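You operate a simulated robot arm through the tools that you are given. There is no shell and no other tool.

You are at the controls of a simulated two-armed robot. One attempt, no reset.

## Task
Unpin the gate latch, draw it back, pin it open and lift the near half's bolt.
Fine: park the pin in the lug of the middle post meanwhile; the far half's bolt ends down and both props tight; leave the hinge pins.

The check looks at the end state, three seconds after you hand in, the way a careful person would. Anything else that was tipped, shoved, dropped, spilled or broken makes it a failure.

## Robot
Two 7-joint arms with fingered hands on one trunk that stands fixed in place. Base frame: the origin is at the foot of the trunk, x ahead of it, y to its left, z up. Readings come in m, degrees, newtons and seconds.
The left shoulder is at [0.06, 0.126, 1.255], the right one opposite. With the tool pointing down near the work surface each hand reaches from about 0.1 to 0.58 m from the base axis, measured 20 degrees to its own side. Payload 2.5 kg a hand.
Tool frame (each hand has its own): the origin (TCP) lies between the finger pads and is the grasp point; the fingertips stand 0.03 m ahead of it; z points along the fingers, y is the line along which they close. The gripper opens to 0.104 m; its body begins 0.035 m behind the TCP. The gripper is a hand of 5 fingers: y runs from the thumb to the fingers, the wrist lies at [-0.015, -0.104, -0.178] in the tool frame, and closing takes about 1.5 s.
Orientation is told as [roll, pitch, yaw] about the base's x, y, z axes, in that order, counted from this pose: with the fingers straight down and the wrist toward the robot, the tool's x, y and z point along [0, 1, 0], [1, 0, 0] and [0, 0, -1] of the base frame.

## Interface
- The arms move only by the tool send_rows. It takes "left_targets", "right_targets" or both (then of equal length, played together; a hand with none holds still); each is text: rows parted by semicolons, each of 7 numbers parted by spaces: the turn, a rotation vector about the tool's x, y, z in degrees, then the shift along the tool's x, y, z in mm, then the gripper command, from -1 (shut) to 1 (fully open), values between in proportion. In form: wx wy wz tx ty tz grip; .... A call has 1 to 20 rows; each row is the pose to reach, as a shift and turn from the pose commanded when the call began, along the tool's axes at that moment. A row lasts 0.2 s, in which the tool goes at most 0.05 m and 8.6 degrees; a call with a longer step from one row to the next is refused whole, and so is a gripper value outside its range. Where a pose cannot be reached the arm comes as near as it can. A force on the tool above 60 N (or 10 N above the force at the start of the call, whichever is more), or a blocked arm, ends the call early, and 0.2 s more pass. The fingers move at their own pace (about 0.153 m/s each) and stop on an object; they squeeze with about 31 N. The grip force told is the motor's: it shows also when the fingers shut on nothing. Time passes only in rows, and 0.2 s behind the last, so rows that repeat a pose let the fingers close. It gives the time, the measured TCP pose, the force on the tool (base axes), the opening and the grip force at its end, in the units of the frame above (readings bear some noise), with the torque about the TCP (base axes, N m) and any sound that the robot's microphone picked up, and new pictures: "pictures" is both (left out), scene, wrist or none (wrist: the cameras of the hands that moved).
- Cameras (640 x 400 px; columns grow to the right, rows downward): "scene" is now at [0.1169, -0.0491, 1.4796]; the picture's right is [-0.54, -0.84, 0.00], its down [-0.37, 0.24, -0.90] and it looks along [0.76, -0.48, -0.44] (base axes); focal length 247 px, centre (320, 200). "left" rides on the left gripper at [-0.08, -0.078, -0.141] in its tool frame; the picture's right is [-0.78, -0.30, 0.56], its down [0.54, -0.78, 0.33] and it looks along [0.33, 0.56, 0.76] (tool axes); focal length 247 px, centre (320, 200). "right" rides on the right gripper at [0.08, -0.078, -0.141] in its tool frame; the picture's right is [-0.78, 0.30, -0.56], its down [-0.53, -0.78, 0.33] and it looks along [-0.33, 0.56, 0.76] (tool axes); focal length 247 px, centre (320, 200). There is no depth. A picture from a camera that has moved, and an enlarged one, comes with that camera's place and axes in the base frame and with its lens.
- lift_body(by): slides the trunk up (or, below 0, down) by that many m; the arms and the scene camera ride with it, the base frame stays. It gives what a move gives, with no picture.
- set_grasp(shape, hand): the hand has 5 fingers and takes this shape, open, in about a second: jaw (thumb against the fingers, like two jaws); tri (thumb and two fingers); tip (a fingertip pinch); poke (one finger out to press); point (the index stretched); flat (the hand flat); cup (the hand cupped); fist (a fist). The gripper value then closes the fingers along that shape, each until it touches; the sizes above hold for jaw. It gives what a move gives, with no picture.
- aim_head(pan, tilt): turns the head with the scene camera to pan (to the left, within 86 degrees either way) and tilt (down, from -29 to 69), counted from straight ahead of the robot. It gives what a move gives, and a new picture of the scene camera.
- enlarge(camera, box): a new picture of the part [left, top, right, bottom] of that camera's present view, enlarged. It takes no simulated time.
- hand_in(): hands the job in; it is judged then, once.

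Nothing tells you positions but the pictures and the camera data. Unless the task says otherwise, let go and move clear before handing in.

The tools are called after "Request:" as name(argument=value, ...) on one line, values as JSON. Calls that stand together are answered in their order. send_rows: Moves the arms, as the interface text tells. Its arguments: {"type":"object","properties":{"left_targets":{"type":"string"},"right_targets":{"type":"string"},"pictures":{"type":"string","enum":["both","scene","wrist","none"]}},"required":[]} The other tools are called the same way: lift_body (by) moves the trunk up or down; set_grasp (shape, hand) gives the hand a shape; aim_head (pan, tilt) turns the head that bears the scene camera; enlarge (camera, box) takes an enlarged picture of a part of a camera's view; hand_in () hands the job in.

At the start:

```text
t: 0.0
left_position: [0.4419, -0.0269, 1.3787]
left_tcp_rot: [-0.1, 0.0, 0.1]
left_contact_force: [0.3, -0.3, -0.5]
left_wrist_torque: [-0.02, -0.03, 0.02]
left_opening: 0.1036
left_grasp_force: 0.1
left_shape: jaw
right_position: [0.353, -0.3951, 1.325]
right_tcp_rot: [0.0, 0.0, 0.0]
right_contact_force: [0.3, -0.1, 0.4]
right_wrist_torque: [0.04, 0.0, 0.02]
right_opening: 0.1034
right_grasp_force: 0.1
right_shape: jaw
trunk travel left (down, up): [-0.65, 0.29]
head pan, tilt (commanded): [-32.6, 26.3]
```

scene: 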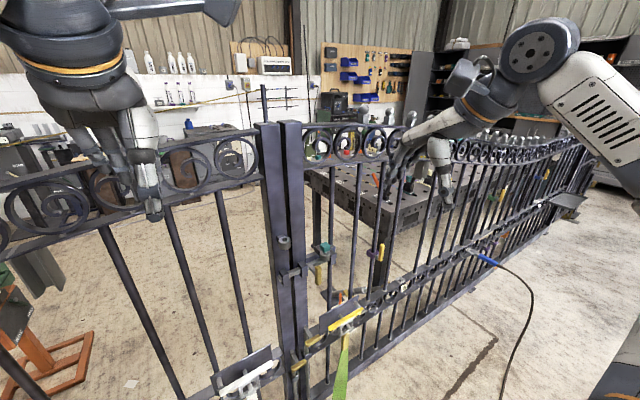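
right: 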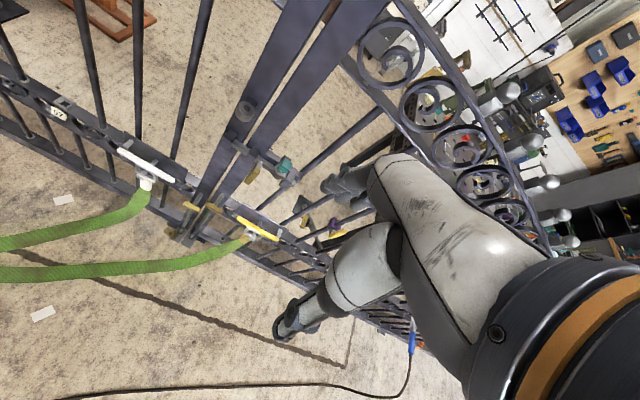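
left: 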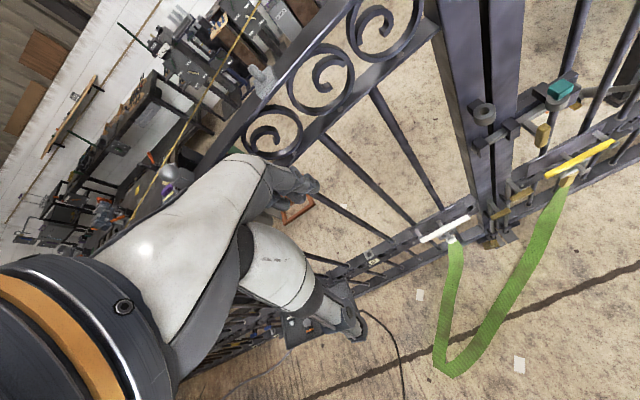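

I see a two-leaved gate with a latch on the middle stile, props with a white and a yellow handle and a green strap. First I look closer before moving anything.

Request:
enlarge(camera="scene", box=[200, 200, 420, 400])

Request:
enlarge(camera="left", box=[400, 60, 640, 260])

Request:
enlarge(camera="right", box=[100, 80, 340, 280])

```text
2.00 times, centred on (310, 300) of scene
camera zoom: at [0.1169, -0.0491, 1.4796], right [-0.54, -0.84, 0.0], down [-0.37, 0.24, -0.9], along [0.76, -0.48, -0.44], focal length 494 px, centre (340, 0)
```

zoom: 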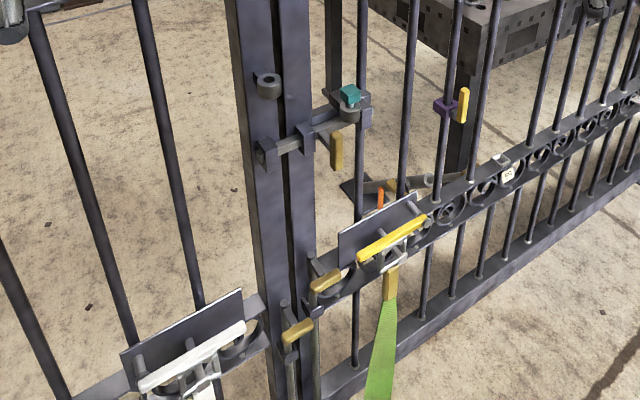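

```text
2.00 times, centred on (520, 160) of left
camera zoom: at [0.3653, -0.1069, 1.5192], right [-0.3, -0.78, -0.56], down [-0.78, 0.53, -0.33], along [0.55, 0.33, -0.76], focal length 494 px, centre (-80, 280)
```

zoom: 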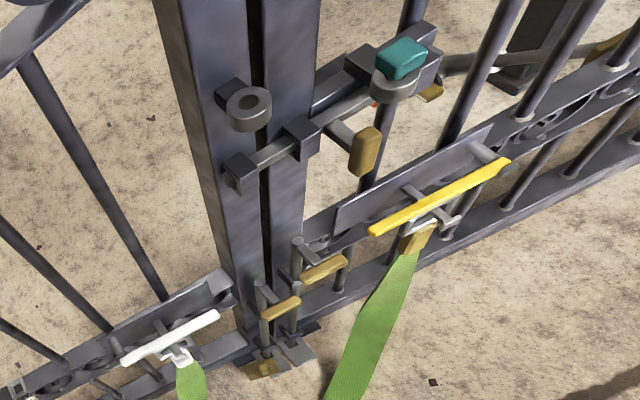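

```text
2.00 times, centred on (220, 180) of right
camera zoom: at [0.278, -0.3146, 1.4659], right [0.3, -0.78, 0.56], down [-0.78, -0.53, -0.33], along [0.56, -0.33, -0.76], focal length 494 px, centre (520, 240)
```

zoom: 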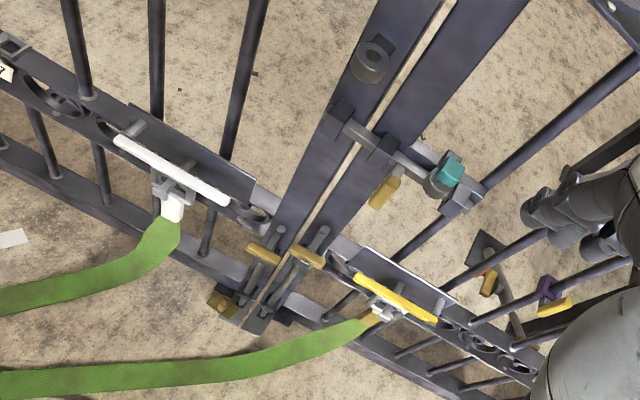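

I take the ring lug on the left stile to be near [0.63, -0.26, 1.09] and the teal pin near [0.63, -0.395, 1.015], with the gate running roughly along y. I'll turn the head to look at the whole gate and straight at the latch.

Request:
aim_head(pan=20, tilt=40)

Request:
aim_head(pan=-70, tilt=30)

Request:
aim_head(pan=-30, tilt=50)

```text
t: 1.2
left_position: [0.4422, -0.0263, 1.3782]
left_tcp_rot: [0.1, 0.2, 0.1]
left_contact_force: [-0.5, 0.4, 0.0]
left_wrist_torque: [-0.03, 0.03, 0.01]
left_opening: 0.1034
left_grasp_force: 0.0
left_shape: jaw
right_position: [0.3539, -0.3958, 1.3254]
right_tcp_rot: [0.0, -0.1, 0.0]
right_contact_force: [-0.5, -0.8, 0.3]
right_wrist_torque: [0.01, 0.01, -0.03]
right_opening: 0.1038
right_grasp_force: 0.1
right_shape: jaw
trunk travel left (down, up): [-0.65, 0.29]
head pan, tilt (commanded): [20.0, 40.0]
camera scene: at [0.1195, 0.0294, 1.4583], right [0.34, -0.94, 0.0], down [-0.6, -0.22, -0.77], along [0.72, 0.26, -0.64], focal length 247 px, centre (320, 200)
```

scene: 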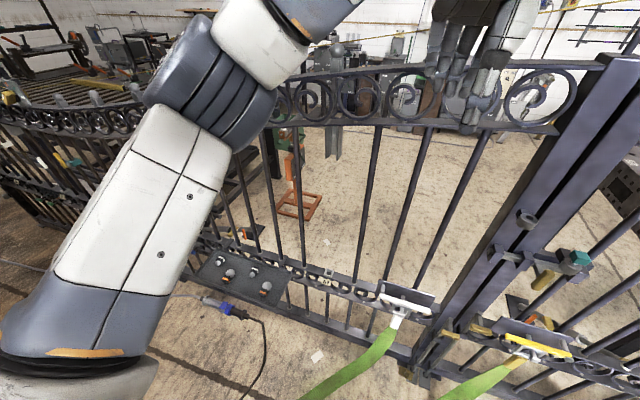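

```text
t: 2.9
left_position: [0.4415, -0.0261, 1.3803]
left_tcp_rot: [-0.1, 0.1, 0.1]
left_contact_force: [-1.1, 0.7, -0.5]
left_wrist_torque: [-0.04, 0.03, 0.02]
left_opening: 0.104
left_grasp_force: 0.0
left_shape: jaw
right_position: [0.3552, -0.3954, 1.3244]
right_tcp_rot: [0.0, 0.0, 0.0]
right_contact_force: [0.0, -0.9, 0.5]
right_wrist_torque: [-0.01, -0.02, -0.02]
right_opening: 0.1034
right_grasp_force: 0.0
right_shape: jaw
trunk travel left (down, up): [-0.65, 0.29]
head pan, tilt (commanded): [-70.0, 30.0]
camera scene: at [0.0706, -0.0846, 1.4736], right [-0.94, -0.34, 0.0], down [-0.17, 0.47, -0.87], along [0.3, -0.81, -0.5], focal length 247 px, centre (320, 200)
```

scene: 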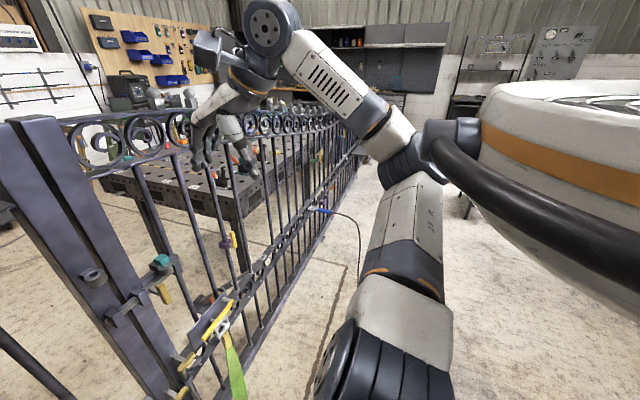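

```text
t: 3.9
left_position: [0.4419, -0.028, 1.3785]
left_tcp_rot: [-0.1, 0.0, 0.1]
left_contact_force: [-0.2, 0.2, 0.3]
left_wrist_torque: [0.01, 0.0, -0.03]
left_opening: 0.1037
left_grasp_force: 0.0
left_shape: jaw
right_position: [0.3537, -0.3953, 1.3248]
right_tcp_rot: [0.0, 0.1, 0.0]
right_contact_force: [-0.1, 0.6, -0.8]
right_wrist_torque: [0.0, -0.01, -0.01]
right_opening: 0.1037
right_grasp_force: 0.1
right_shape: jaw
trunk travel left (down, up): [-0.65, 0.29]
head pan, tilt (commanded): [-30.0, 50.0]
camera scene: at [0.1063, -0.0382, 1.4442], right [-0.5, -0.87, 0.0], down [-0.66, 0.38, -0.64], along [0.56, -0.32, -0.77], focal length 247 px, centre (320, 200)
```

scene: 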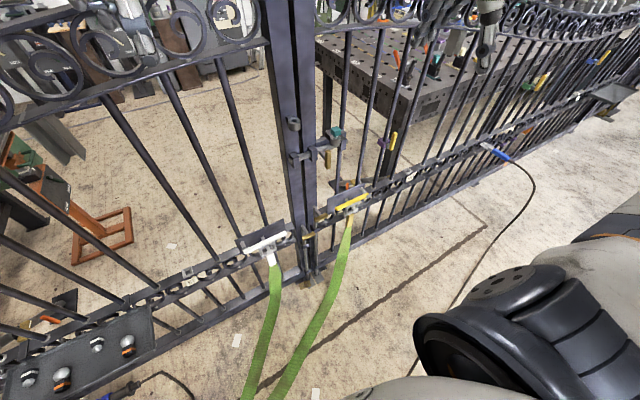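

The gate runs along y at about x = 0.66, with the meeting stiles near y = -0.28. The left half stands right in front of the trunk and the right half runs away to the far right. I check tags and details to be sure which is the "near" half.

Request:
enlarge(camera="scene", box=[270, 100, 410, 190])

Request:
enlarge(camera="scene", box=[220, 180, 380, 290])

Request:
enlarge(camera="right", box=[20, 80, 180, 180])

Request:
enlarge(camera="right", box=[220, 80, 320, 190])

Request:
enlarge(camera="left", box=[460, 60, 600, 160])

Request:
enlarge(camera="left", box=[450, 160, 580, 260])

```text
4.44 times, centred on (340, 145) of scene
camera zoom: at [0.1063, -0.0382, 1.4442], right [-0.5, -0.87, 0.0], down [-0.66, 0.38, -0.64], along [0.56, -0.32, -0.77], focal length 1098 px, centre (231, 444)
```

zoom: 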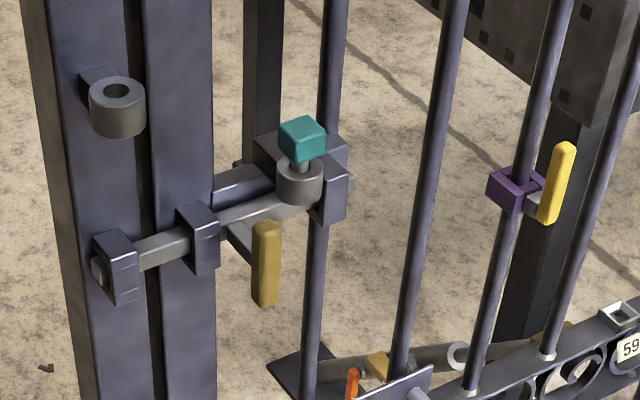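

```text
3.64 times, centred on (300, 235) of scene
camera zoom: at [0.1063, -0.0382, 1.4442], right [-0.5, -0.87, 0.0], down [-0.66, 0.38, -0.64], along [0.56, -0.32, -0.77], focal length 898 px, centre (393, 73)
```

zoom: 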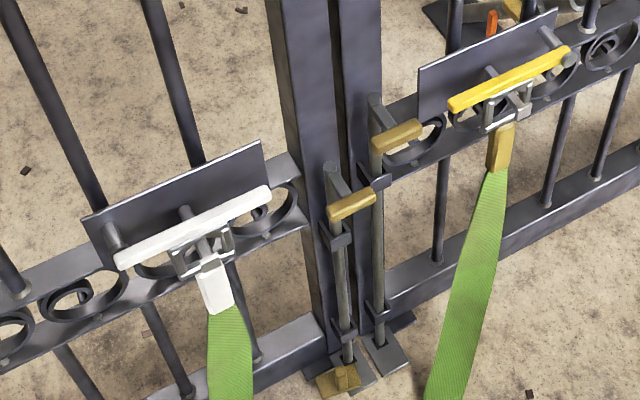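

```text
4.00 times, centred on (100, 130) of right
camera zoom: at [0.278, -0.3146, 1.4659], right [0.3, -0.78, 0.56], down [-0.78, -0.53, -0.33], along [0.56, -0.33, -0.76], focal length 988 px, centre (1200, 480)
```

zoom: 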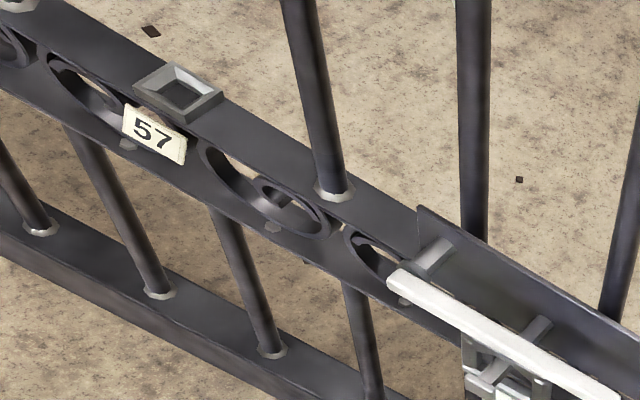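

```text
3.64 times, centred on (270, 135) of right
camera zoom: at [0.278, -0.3146, 1.4659], right [0.3, -0.78, 0.56], down [-0.78, -0.53, -0.33], along [0.56, -0.33, -0.76], focal length 898 px, centre (502, 436)
```

zoom: 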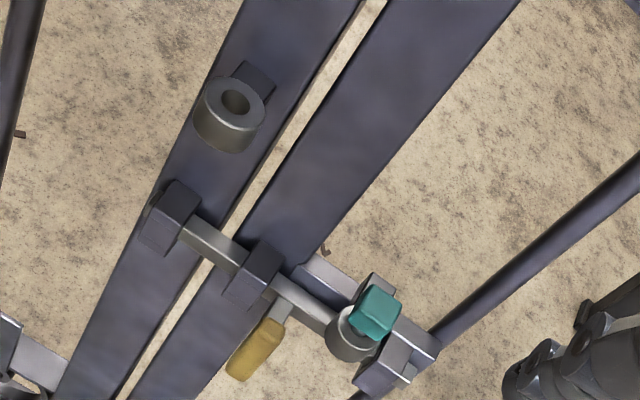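

```text
4.00 times, centred on (530, 110) of left
camera zoom: at [0.3653, -0.1069, 1.5192], right [-0.3, -0.78, -0.56], down [-0.78, 0.53, -0.33], along [0.55, 0.33, -0.76], focal length 988 px, centre (-520, 560)
```

zoom: 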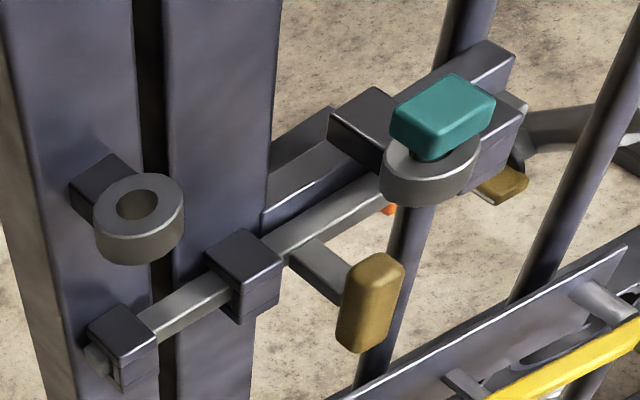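

```text
4.00 times, centred on (515, 210) of left
camera zoom: at [0.3653, -0.1069, 1.5192], right [-0.3, -0.78, -0.56], down [-0.78, 0.53, -0.33], along [0.55, 0.33, -0.76], focal length 988 px, centre (-460, 160)
```

zoom: 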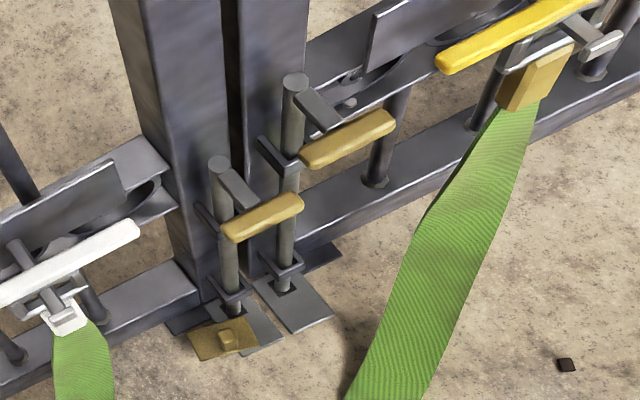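

The lug on the left stile and the pinned lug on the right half look alike: a block with a ring in front, and the bar sliding below. I lower the trunk for better reach and a closer look.

Request:
lift_body(by=-0.25)

Request:
aim_head(pan=-36, tilt=25)

```text
t: 6.5
left_position: [0.4419, -0.0268, 1.1289]
left_tcp_rot: [0.0, -0.1, 0.1]
left_contact_force: [-0.5, 0.0, 0.8]
left_wrist_torque: [0.0, -0.02, -0.04]
left_opening: 0.1035
left_grasp_force: 0.0
left_shape: jaw
right_position: [0.3541, -0.3949, 1.0757]
right_tcp_rot: [0.0, 0.0, 0.0]
right_contact_force: [0.2, 1.0, 0.7]
right_wrist_torque: [0.04, 0.01, -0.01]
right_opening: 0.1038
right_grasp_force: 0.0
right_shape: jaw
trunk travel left (down, up): [-0.4, 0.54]
head pan, tilt (commanded): [-30.0, 50.0]
```

```text
t: 7.4
left_position: [0.4424, -0.027, 1.1289]
left_tcp_rot: [-0.1, 0.1, 0.2]
left_contact_force: [-0.3, -0.1, 0.3]
left_wrist_torque: [-0.01, 0.0, -0.02]
left_opening: 0.1034
left_grasp_force: 0.1
left_shape: jaw
right_position: [0.3558, -0.3952, 1.0759]
right_tcp_rot: [0.1, 0.0, 0.0]
right_contact_force: [0.8, -0.1, 0.0]
right_wrist_torque: [0.01, 0.0, -0.01]
right_opening: 0.1036
right_grasp_force: 0.0
right_shape: jaw
trunk travel left (down, up): [-0.4, 0.54]
head pan, tilt (commanded): [-36.0, 25.0]
camera scene: at [0.1141, -0.0537, 1.2315], right [-0.59, -0.81, 0.0], down [-0.34, 0.25, -0.91], along [0.73, -0.53, -0.42], focal length 247 px, centre (320, 200)
```

scene: 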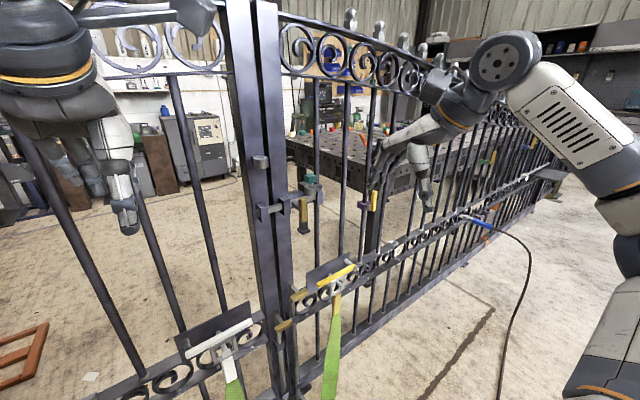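

Request:
enlarge(camera="scene", box=[230, 140, 350, 230])

Request:
enlarge(camera="left", box=[460, 60, 640, 180])

Request:
enlarge(camera="right", box=[180, 60, 380, 200])

Request:
enlarge(camera="scene", box=[230, 270, 350, 400])

```text
4.44 times, centred on (290, 185) of scene
camera zoom: at [0.1141, -0.0537, 1.2315], right [-0.59, -0.81, 0.0], down [-0.34, 0.25, -0.91], along [0.73, -0.53, -0.42], focal length 1098 px, centre (453, 267)
```

zoom: 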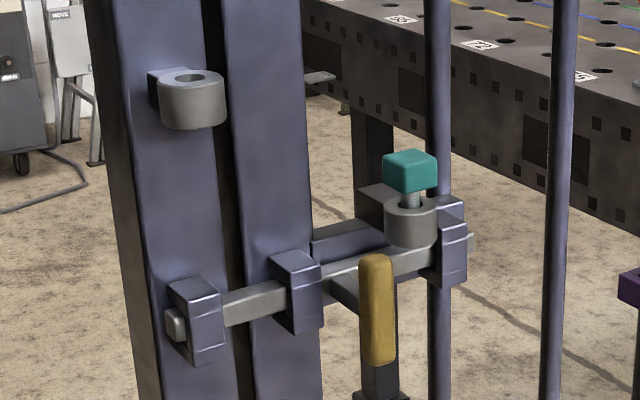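

```text
3.33 times, centred on (550, 120) of left
camera zoom: at [0.3653, -0.1069, 1.2692], right [-0.3, -0.78, -0.56], down [-0.78, 0.53, -0.33], along [0.55, 0.33, -0.76], focal length 823 px, centre (-447, 467)
```

zoom: 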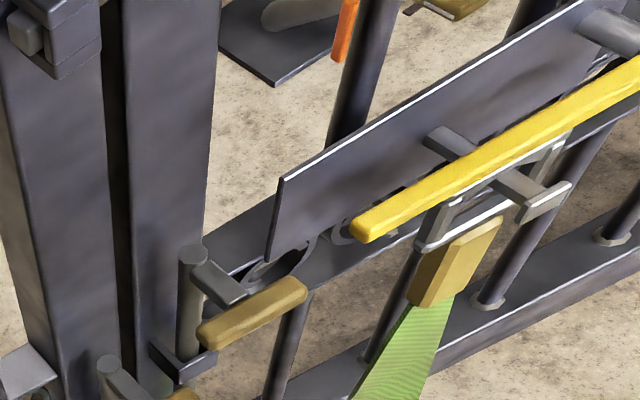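

```text
2.86 times, centred on (280, 130) of right
camera zoom: at [0.278, -0.3146, 1.2159], right [0.3, -0.78, 0.56], down [-0.78, -0.53, -0.33], along [0.56, -0.33, -0.76], focal length 706 px, centre (434, 400)
```

zoom: 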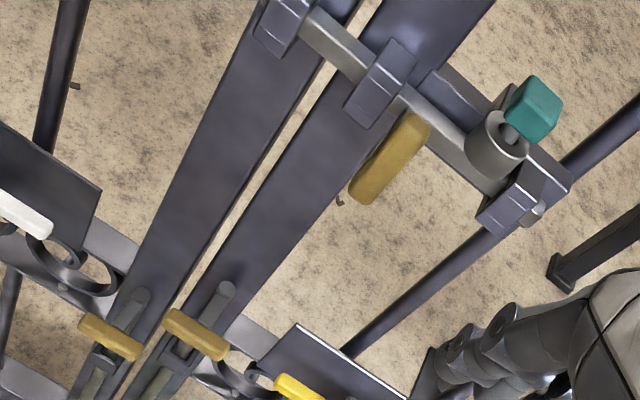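

```text
3.08 times, centred on (290, 335) of scene
camera zoom: at [0.1141, -0.0537, 1.2315], right [-0.59, -0.81, 0.0], down [-0.34, 0.25, -0.91], along [0.73, -0.53, -0.42], focal length 760 px, centre (412, -215)
```

zoom: 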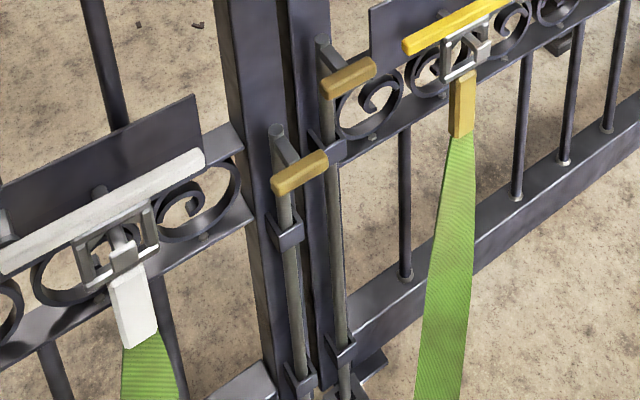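

The pin sits in the ring at about [0.636, -0.400], ring top z ≈ 0.981, head from about 0.994 to 1.013, and the bar runs just under the ring with a brass handle in front. I shape the right hand for a small grip and turn it so its thumb is on the left.

Request:
set_grasp(hand="right", shape="tri")

Request:
send_rows(right_targets="0 0 8 0 0 0 1; 0 0 16 0 0 0 1; 0 0 24 0 0 0 1; 0 0 32 0 0 0 1; 0 0 40 0 0 0 1; 0 0 48 0 0 0 1; 0 0 56 0 0 0 1; 0 0 64 0 0 0 1; 0 0 72 0 0 0 1; 0 0 80 0 0 0 1; 0 0 88 0 0 0 1; 0 0 90 0 0 0 1", pictures="both")

```text
t: 8.3
left_position: [0.442, -0.0274, 1.1292]
left_tcp_rot: [0.0, 0.0, 0.1]
left_contact_force: [0.0, 0.3, 0.3]
left_wrist_torque: [-0.02, 0.02, 0.02]
left_opening: 0.1035
left_grasp_force: 0.1
left_shape: jaw
right_position: [0.3536, -0.3937, 1.0745]
right_tcp_rot: [0.1, -0.1, -0.1]
right_contact_force: [-0.6, 0.1, 0.0]
right_wrist_torque: [0.0, -0.03, -0.02]
right_opening: 0.1036
right_grasp_force: 0.1
right_shape: tri
trunk travel left (down, up): [-0.4, 0.54]
head pan, tilt (commanded): [-36.0, 25.0]
```

```text
t: 9.6
left_position: [0.4423, -0.0265, 1.1288]
left_tcp_rot: [-0.1, 0.1, 0.1]
left_contact_force: [0.1, 0.2, 0.5]
left_wrist_torque: [0.01, 0.02, 0.02]
left_opening: 0.1037
left_grasp_force: 0.1
left_shape: jaw
right_position: [0.3642, -0.3912, 1.0405]
right_tcp_rot: [7.1, 6.4, -41.0]
right_contact_force: [-0.1, 0.0, 0.0]
right_wrist_torque: [0.01, 0.0, 0.01]
right_opening: 0.1038
right_grasp_force: 0.2
right_shape: tri
trunk travel left (down, up): [-0.4, 0.54]
head pan, tilt (commanded): [-36.0, 25.0]
stopped in row 6 (right hand): the arm was blocked; the commanded pose is now the measured one
camera scene: at [0.1141, -0.0537, 1.2316], right [-0.59, -0.81, 0.0], down [-0.34, 0.25, -0.91], along [0.73, -0.53, -0.42], focal length 247 px, centre (320, 200)
camera right: at [0.359, -0.3042, 1.1978], right [-0.29, -0.86, 0.42], down [-0.94, 0.16, -0.31], along [0.19, -0.48, -0.85], focal length 247 px, centre (320, 200)
```

scene: 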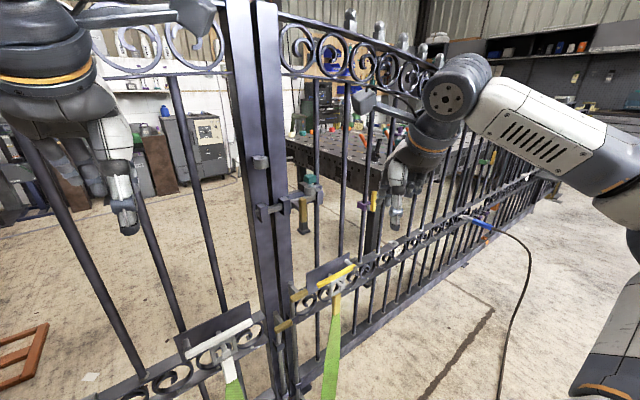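
right: 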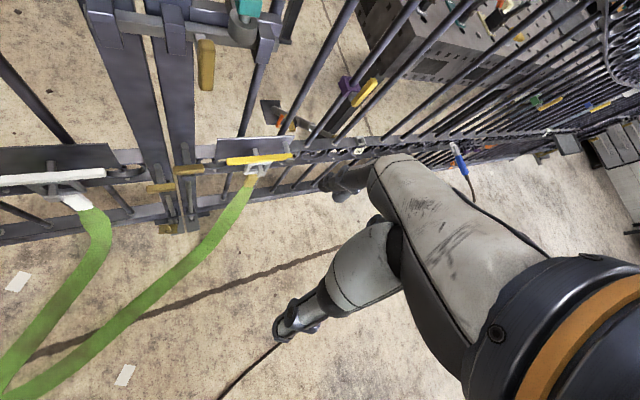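

The wrist hit a joint limit part-way through the yaw, in free space with nothing touched. I'll bring the fingers forward first, in line with the forearm, and then roll the hand.

Request:
send_rows(right_targets="-5.7 4.9 0 10 11 -8 1; -11.3 9.8 0 20 22 -16 1; -17 14.7 0 30 33 -24 1; -22.6 19.7 0 40 44 -32 1; -28.3 24.6 0 50 55 -40 1; -34 29.5 0 60 66 -48 1; -39.6 34.4 0 70 77 -54 1; -45.3 39.4 0 79 90 -60 1", pictures="both")

```text
t: 11.4
left_position: [0.442, -0.0271, 1.1291]
left_tcp_rot: [0.1, 0.1, 0.1]
left_contact_force: [-0.9, 0.4, 0.2]
left_wrist_torque: [0.04, -0.04, 0.0]
left_opening: 0.1036
left_grasp_force: 0.0
left_shape: jaw
right_position: [0.4821, -0.4007, 1.0998]
right_tcp_rot: [54.3, -32.4, -63.5]
right_contact_force: [0.0, -0.1, 0.4]
right_wrist_torque: [0.0, -0.02, -0.01]
right_opening: 0.1038
right_grasp_force: 0.0
right_shape: tri
trunk travel left (down, up): [-0.4, 0.54]
head pan, tilt (commanded): [-36.0, 25.0]
camera scene: at [0.1142, -0.0538, 1.2316], right [-0.59, -0.81, 0.0], down [-0.34, 0.25, -0.91], along [0.73, -0.53, -0.42], focal length 247 px, centre (320, 200)
camera right: at [0.3586, -0.3004, 1.1827], right [-0.63, -0.77, -0.1], down [-0.18, 0.27, -0.95], along [0.76, -0.58, -0.31], focal length 247 px, centre (320, 200)
```

scene: 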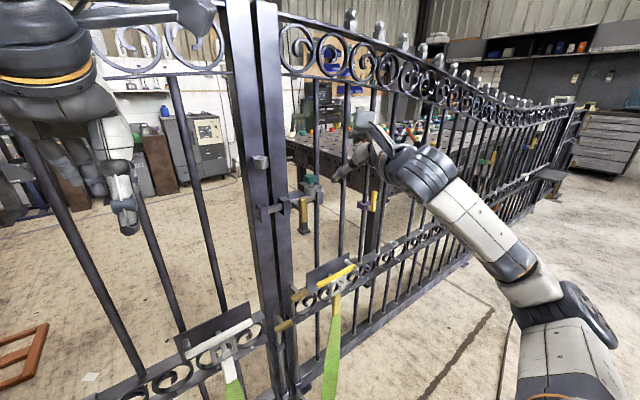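
right: 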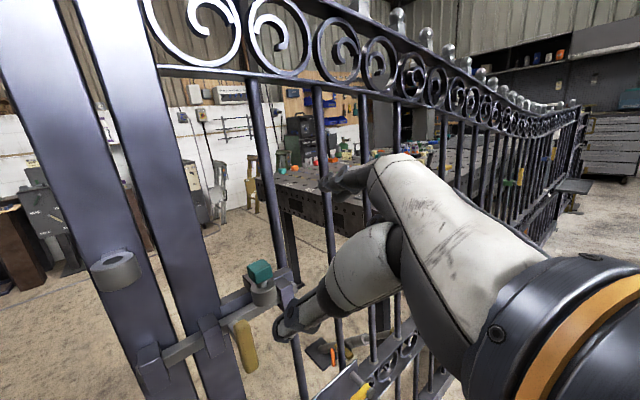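

The hand now points forward and slopes down about 30°. Next I roll it about 38° so the closing line is horizontal, keeping clear of the gate.

Request:
send_rows(right_targets="0 0 7.6 0 3 7 1; 0 0 15.2 0 6 14 1; 0 0 22.8 0 9 21 1; 0 0 30.4 0 12 28 1; 0 0 38 0 16 35 1; 0 0 38 0 16 35 1", pictures="both")

```text
t: 12.8
left_position: [0.4417, -0.0276, 1.1292]
left_tcp_rot: [0.1, 0.1, 0.1]
left_contact_force: [0.6, 0.4, 0.3]
left_wrist_torque: [0.04, -0.03, -0.03]
left_opening: 0.1039
left_grasp_force: 0.0
left_shape: jaw
right_position: [0.5196, -0.4098, 1.0922]
right_tcp_rot: [60.4, 0.1, -84.8]
right_contact_force: [0.3, 0.3, 0.3]
right_wrist_torque: [0.02, -0.02, 0.0]
right_opening: 0.1041
right_grasp_force: 0.2
right_shape: tri
trunk travel left (down, up): [-0.4, 0.54]
head pan, tilt (commanded): [-36.0, 25.0]
camera scene: at [0.1142, -0.0537, 1.2316], right [-0.59, -0.81, 0.0], down [-0.34, 0.25, -0.91], along [0.73, -0.53, -0.42], focal length 247 px, centre (320, 200)
camera right: at [0.431, -0.3397, 1.2308], right [-0.84, -0.37, -0.4], down [-0.05, 0.78, -0.63], along [0.54, -0.51, -0.67], focal length 247 px, centre (320, 200)
```

scene: 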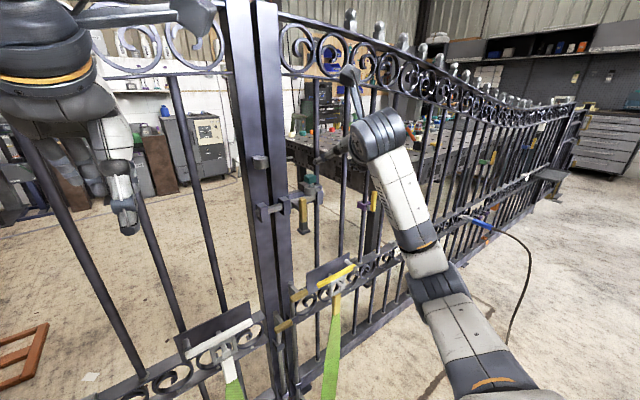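
right: 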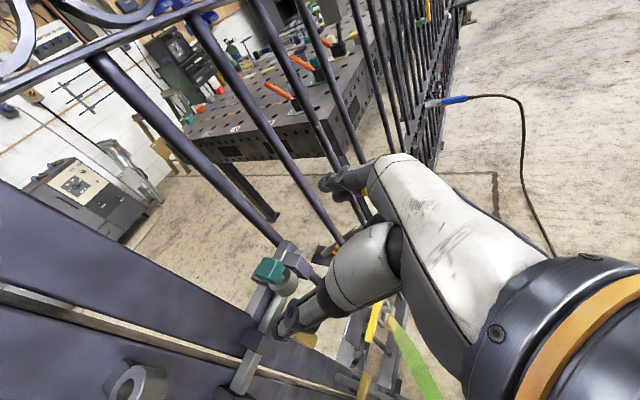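

I turn the left hand as a second eye toward the latch, so I can watch the right hand's fingertips near the pin.

Request:
send_rows(left_targets="0 0 8 0 0 0 1; 0 0 16 0 0 0 1; 0 0 24 0 0 0 1; 0 0 32 0 0 0 1; 0 0 40 0 0 0 1; 0 0 48 0 0 0 1; 0 0 56 0 0 0 1; 0 0 64 0 0 0 1; 0 0 72 0 0 0 1; 0 0 78 0 0 0 1", pictures="wrist")

Request:
enlarge(camera="left", box=[240, 20, 480, 200])

```text
t: 15.0
left_position: [0.4423, -0.0263, 1.1292]
left_tcp_rot: [-0.1, -0.1, -78.1]
left_contact_force: [-0.6, 0.0, 0.1]
left_wrist_torque: [0.04, 0.01, 0.02]
left_opening: 0.1036
left_grasp_force: 0.0
left_shape: jaw
right_position: [0.5194, -0.4107, 1.091]
right_tcp_rot: [60.2, 0.1, -84.7]
right_contact_force: [1.2, -0.4, 0.0]
right_wrist_torque: [0.0, -0.01, 0.01]
right_opening: 0.1038
right_grasp_force: 0.0
right_shape: tri
trunk travel left (down, up): [-0.4, 0.54]
head pan, tilt (commanded): [-36.0, 25.0]
camera left: at [0.3485, 0.0328, 1.2693], right [-0.82, 0.13, -0.56], down [0.36, 0.87, -0.33], along [0.44, -0.48, -0.76], focal length 247 px, centre (320, 200)
```

left: 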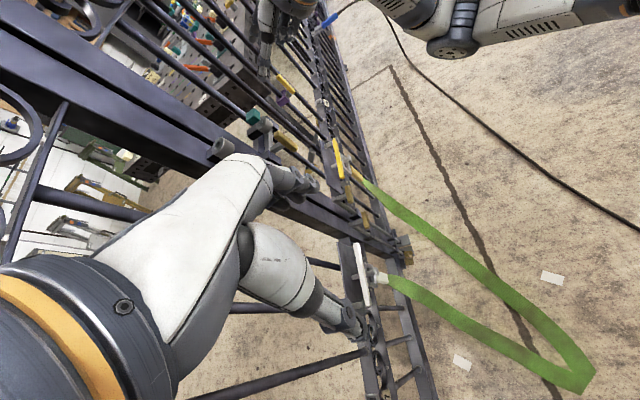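

```text
2.22 times, centred on (360, 110) of left
camera zoom: at [0.3485, 0.0328, 1.2693], right [-0.82, 0.13, -0.56], down [0.36, 0.87, -0.33], along [0.44, -0.48, -0.76], focal length 549 px, centre (231, 400)
```

zoom: 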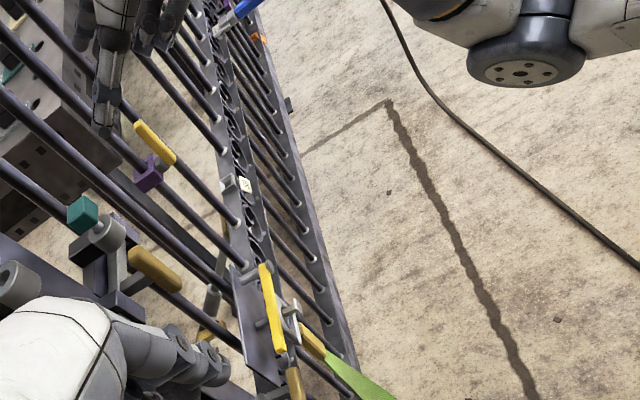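

Request:
enlarge(camera="right", box=[200, 220, 360, 320])

Request:
enlarge(camera="left", box=[210, 70, 330, 160])

Request:
enlarge(camera="scene", box=[280, 60, 440, 220])

```text
4.00 times, centred on (280, 270) of right
camera zoom: at [0.4308, -0.3397, 1.2306], right [-0.84, -0.37, -0.4], down [-0.05, 0.78, -0.63], along [0.54, -0.51, -0.67], focal length 988 px, centre (480, -80)
```

zoom: 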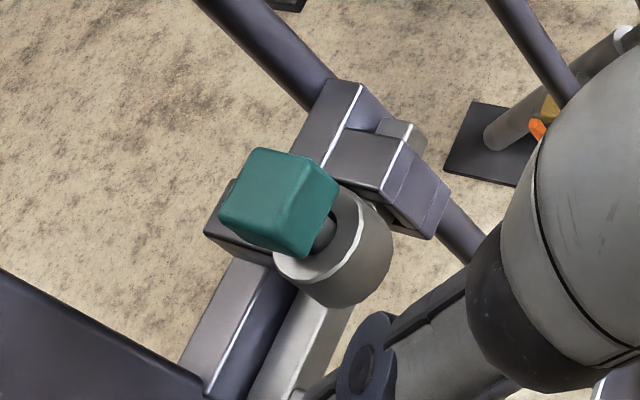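

```text
4.44 times, centred on (270, 115) of left
camera zoom: at [0.3485, 0.0328, 1.2693], right [-0.82, 0.13, -0.56], down [0.36, 0.87, -0.33], along [0.44, -0.48, -0.76], focal length 1098 px, centre (542, 578)
```

zoom: 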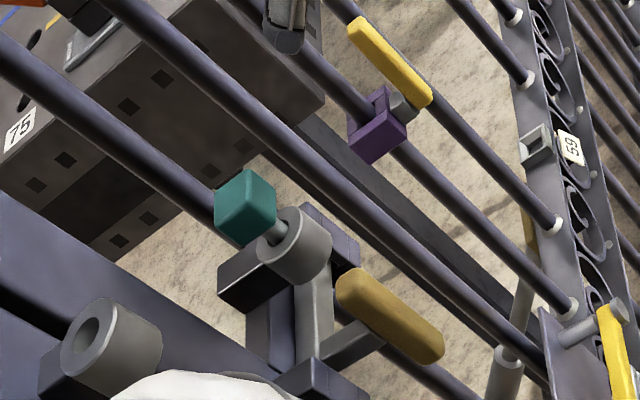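

```text
2.50 times, centred on (360, 140) of scene
camera zoom: at [0.1142, -0.0538, 1.2316], right [-0.59, -0.81, 0.0], down [-0.34, 0.25, -0.91], along [0.73, -0.53, -0.42], focal length 617 px, centre (220, 350)
```

zoom: 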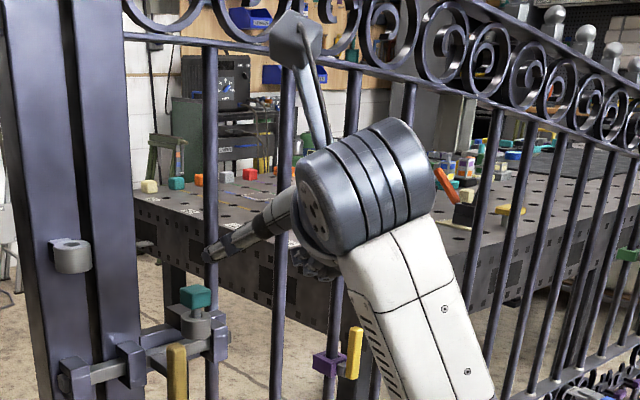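

The pin head is a block about 26 mm wide, aligned with the gate, centred near [0.633, -0.400, 1.004]. I move the right hand to a standoff about 45 mm short of it, half open, and align the yaw.

Request:
send_rows(right_targets="-1.5 0 0.9 -6 0 20 0.3; -3 0 1.7 -12 0 42 0.3; -4.5 0 2.6 -17 0 64 0.3; -4.5 0 2.6 -17 0 86 0.3; -4.5 0 2.6 -17 0 86 0.3", pictures="both")

Request:
enlarge(camera="right", box=[230, 160, 390, 360])

Request:
enlarge(camera="left", box=[210, 50, 330, 160])

Request:
enlarge(camera="scene", box=[260, 120, 380, 220])

```text
t: 16.2
left_position: [0.4419, -0.0265, 1.1294]
left_tcp_rot: [0.0, 0.0, -77.9]
left_contact_force: [-0.1, -0.1, -0.3]
left_wrist_torque: [0.01, 0.03, 0.02]
left_opening: 0.1034
left_grasp_force: 0.0
left_shape: jaw
right_position: [0.5857, -0.4052, 1.0331]
right_tcp_rot: [60.3, 0.0, -90.0]
right_contact_force: [-0.3, -0.1, -0.5]
right_wrist_torque: [0.04, 0.01, 0.02]
right_opening: 0.0678
right_grasp_force: 0.3
right_shape: tri
trunk travel left (down, up): [-0.4, 0.54]
head pan, tilt (commanded): [-36.0, 25.0]
camera scene: at [0.1142, -0.0537, 1.2316], right [-0.59, -0.81, 0.0], down [-0.34, 0.25, -0.91], along [0.73, -0.53, -0.42], focal length 247 px, centre (320, 200)
camera right: at [0.5038, -0.3269, 1.1718], right [-0.87, -0.3, -0.4], down [0.02, 0.78, -0.63], along [0.5, -0.56, -0.67], focal length 247 px, centre (320, 200)
```

scene: 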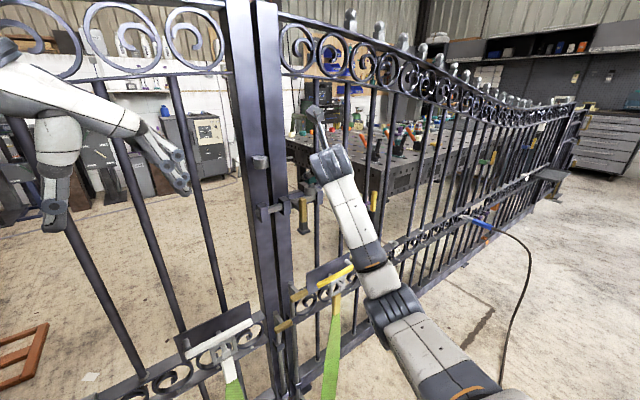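
right: 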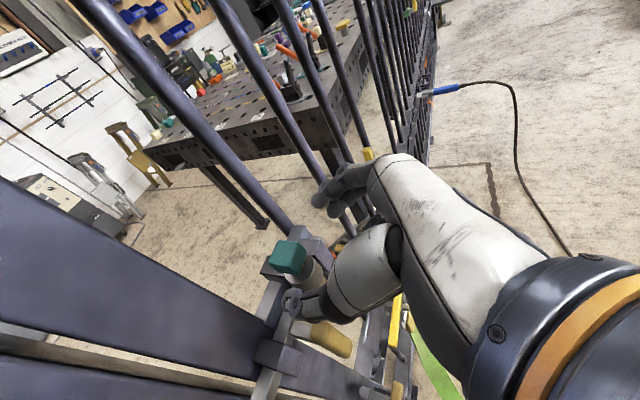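

```text
2.00 times, centred on (310, 260) of right
camera zoom: at [0.5038, -0.3269, 1.1718], right [-0.87, -0.3, -0.4], down [0.02, 0.78, -0.63], along [0.5, -0.56, -0.67], focal length 494 px, centre (340, 80)
```

zoom: 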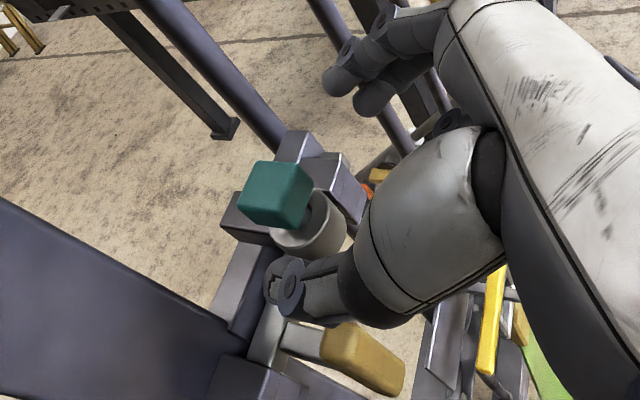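

```text
3.64 times, centred on (270, 105) of left
camera zoom: at [0.3484, 0.0326, 1.2694], right [-0.82, 0.13, -0.56], down [0.36, 0.87, -0.33], along [0.44, -0.47, -0.76], focal length 898 px, centre (502, 546)
```

zoom: 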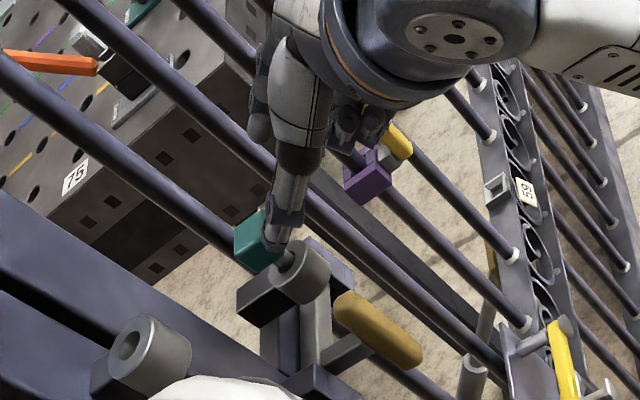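

```text
4.00 times, centred on (320, 170) of scene
camera zoom: at [0.1142, -0.0537, 1.2316], right [-0.59, -0.81, 0.0], down [-0.34, 0.25, -0.91], along [0.73, -0.53, -0.42], focal length 988 px, centre (320, 320)
```

zoom: 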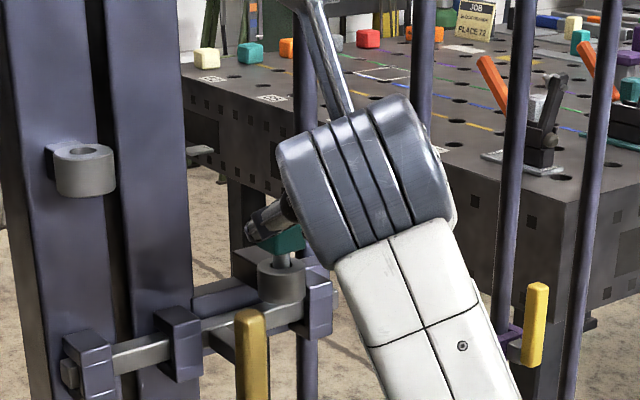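

The head lies about 55 mm ahead of the grasp point, 5 mm toward the thumb side. I advance and stop open around it to check.

Request:
send_rows(right_targets="0 0 0 2 -5 8 0.3; 0 0 0 3 -5 20 0.3; 0 0 0 3 -5 32 0.3; 0 0 0 3 -5 43 0.3; 0 0 0 3 -5 43 0.3", pictures="none")

Request:
enlarge(camera="right", box=[230, 160, 390, 360])

Request:
enlarge(camera="left", box=[210, 50, 330, 160])

Request:
enlarge(camera="scene", box=[260, 120, 380, 220])

```text
t: 17.4
left_position: [0.442, -0.0266, 1.1293]
left_tcp_rot: [-0.1, -0.1, -78.0]
left_contact_force: [0.1, 0.6, -0.8]
left_wrist_torque: [-0.04, -0.01, 0.0]
left_opening: 0.1035
left_grasp_force: 0.1
left_shape: jaw
right_position: [0.6258, -0.3993, 1.0142]
right_tcp_rot: [60.3, -0.1, -90.0]
right_contact_force: [-0.2, 0.4, -0.4]
right_wrist_torque: [-0.04, 0.0, 0.01]
right_opening: 0.0679
right_grasp_force: 0.0
right_shape: tri
trunk travel left (down, up): [-0.4, 0.54]
head pan, tilt (commanded): [-36.0, 25.0]
```

```text
2.00 times, centred on (310, 260) of right
camera zoom: at [0.5432, -0.3216, 1.1534], right [-0.87, -0.3, -0.4], down [0.02, 0.78, -0.63], along [0.5, -0.56, -0.67], focal length 494 px, centre (340, 80)
```

zoom: 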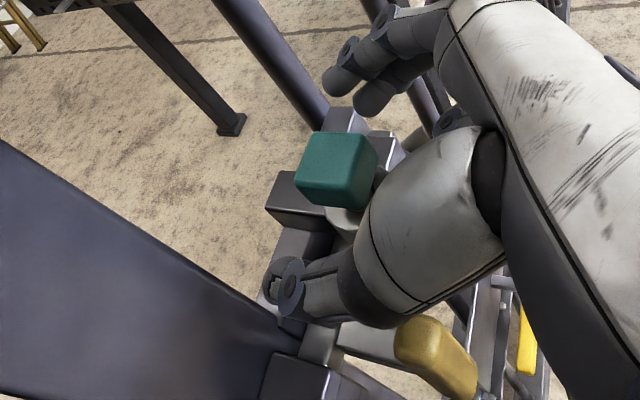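

```text
3.64 times, centred on (270, 105) of left
camera zoom: at [0.3484, 0.0326, 1.2694], right [-0.82, 0.13, -0.56], down [0.36, 0.87, -0.33], along [0.44, -0.47, -0.76], focal length 898 px, centre (502, 546)
```

zoom: 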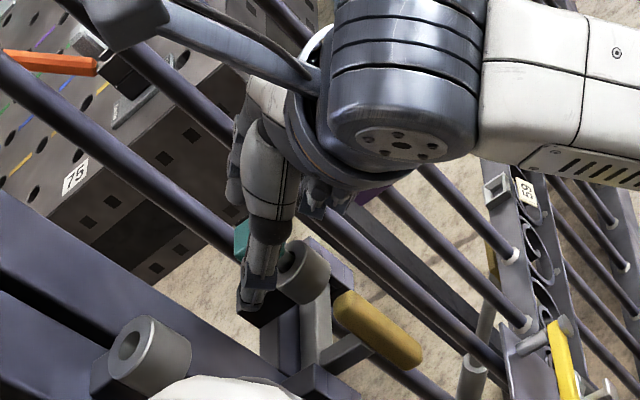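

```text
4.00 times, centred on (320, 170) of scene
camera zoom: at [0.1142, -0.0537, 1.2316], right [-0.59, -0.81, 0.0], down [-0.34, 0.25, -0.91], along [0.73, -0.53, -0.42], focal length 988 px, centre (320, 320)
```

zoom: 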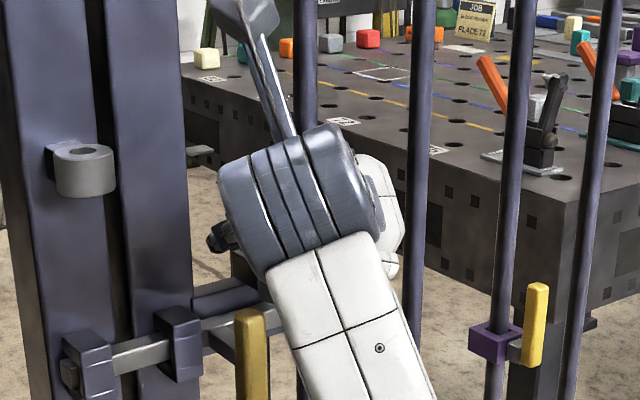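

The head now sits between thumb and fingers, just ahead of the grasp point, with no contact. I close the hand.

Request:
send_rows(right_targets="0 0 0 0 0 0 -1; 0 0 0 0 0 0 -1; 0 0 0 0 0 0 -1; 0 0 0 0 0 0 -1; 0 0 0 0 0 0 -1; 0 0 0 0 0 0 -1; 0 0 0 0 0 0 -1; 0 0 0 0 0 0 -1", pictures="none")

Request:
enlarge(camera="right", box=[230, 160, 390, 360])

Request:
enlarge(camera="left", box=[210, 50, 330, 160])

```text
t: 19.2
left_position: [0.4424, -0.0256, 1.1266]
left_tcp_rot: [0.0, 0.0, -78.0]
left_contact_force: [0.0, -0.3, 0.0]
left_wrist_torque: [-0.01, 0.05, -0.01]
left_opening: 0.1035
left_grasp_force: 0.0
left_shape: jaw
right_position: [0.6243, -0.3999, 1.014]
right_tcp_rot: [60.3, 0.0, -90.0]
right_contact_force: [-0.6, -0.5, 1.2]
right_wrist_torque: [-0.02, -0.07, -0.01]
right_opening: 0.0207
right_grasp_force: 31.4
right_shape: tri
trunk travel left (down, up): [-0.4, 0.54]
head pan, tilt (commanded): [-36.0, 25.0]
```

```text
2.00 times, centred on (310, 260) of right
camera zoom: at [0.5429, -0.3216, 1.1536], right [-0.87, -0.3, -0.4], down [0.02, 0.78, -0.63], along [0.5, -0.56, -0.67], focal length 494 px, centre (340, 80)
```

zoom: 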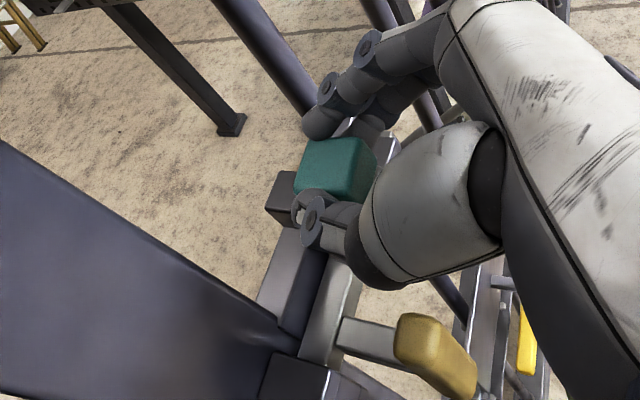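

```text
3.64 times, centred on (270, 105) of left
camera zoom: at [0.3482, 0.0326, 1.2695], right [-0.82, 0.13, -0.56], down [0.36, 0.87, -0.33], along [0.44, -0.47, -0.76], focal length 898 px, centre (502, 546)
```

zoom: 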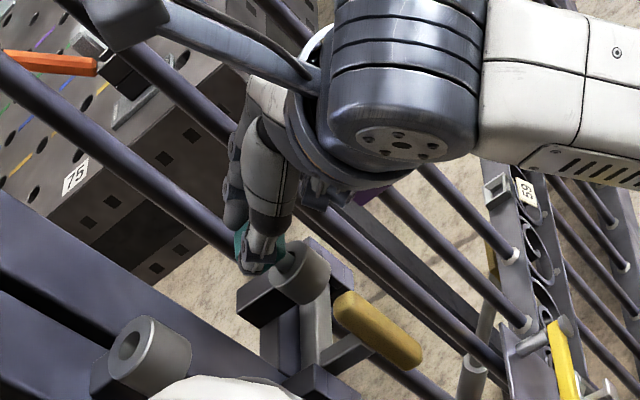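

The pin head is gripped at 21 mm. I lift straight up slowly, 30 mm first, watching the force.

Request:
send_rows(right_targets="0 0 0 4.3 0 -2.5 -1; 0 0 0 8.7 0 -5 -1; 0 0 0 13 0 -7.4 -1; 0 0 0 17.4 0 -9.9 -1; 0 0 0 21.7 0 -12.4 -1; 0 0 0 26 0 -14.9 -1", pictures="none")

Request:
enlarge(camera="right", box=[230, 160, 390, 360])

Request:
enlarge(camera="left", box=[210, 50, 330, 160])

```text
t: 20.6
left_position: [0.442, -0.0262, 1.1289]
left_tcp_rot: [-0.1, 0.0, -77.9]
left_contact_force: [0.7, 0.1, -0.5]
left_wrist_torque: [-0.01, 0.02, 0.02]
left_opening: 0.1036
left_grasp_force: 0.1
left_shape: jaw
right_position: [0.6247, -0.3998, 1.044]
right_tcp_rot: [60.4, 0.1, -90.0]
right_contact_force: [0.5, -0.3, -0.8]
right_wrist_torque: [-0.02, 0.03, 0.01]
right_opening: 0.0199
right_grasp_force: 30.1
right_shape: tri
trunk travel left (down, up): [-0.4, 0.54]
head pan, tilt (commanded): [-36.0, 25.0]
```

```text
2.00 times, centred on (310, 260) of right
camera zoom: at [0.5426, -0.3215, 1.1839], right [-0.87, -0.3, -0.4], down [0.02, 0.78, -0.63], along [0.5, -0.56, -0.67], focal length 494 px, centre (340, 80)
```

zoom: 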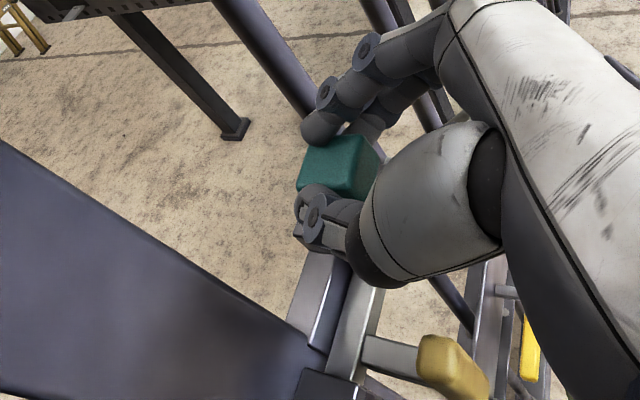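

```text
3.64 times, centred on (270, 105) of left
camera zoom: at [0.3484, 0.0325, 1.2694], right [-0.82, 0.13, -0.56], down [0.36, 0.87, -0.33], along [0.44, -0.47, -0.76], focal length 898 px, centre (502, 546)
```

zoom: 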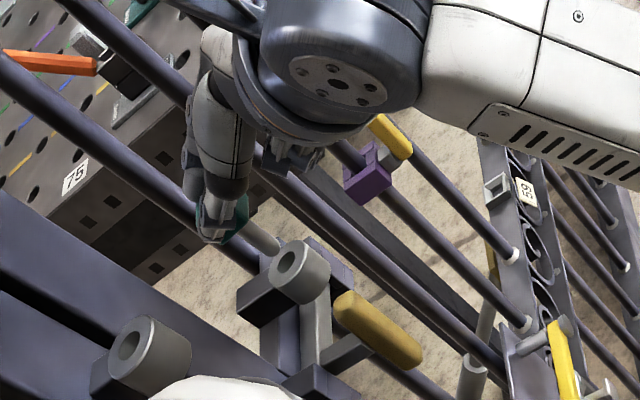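

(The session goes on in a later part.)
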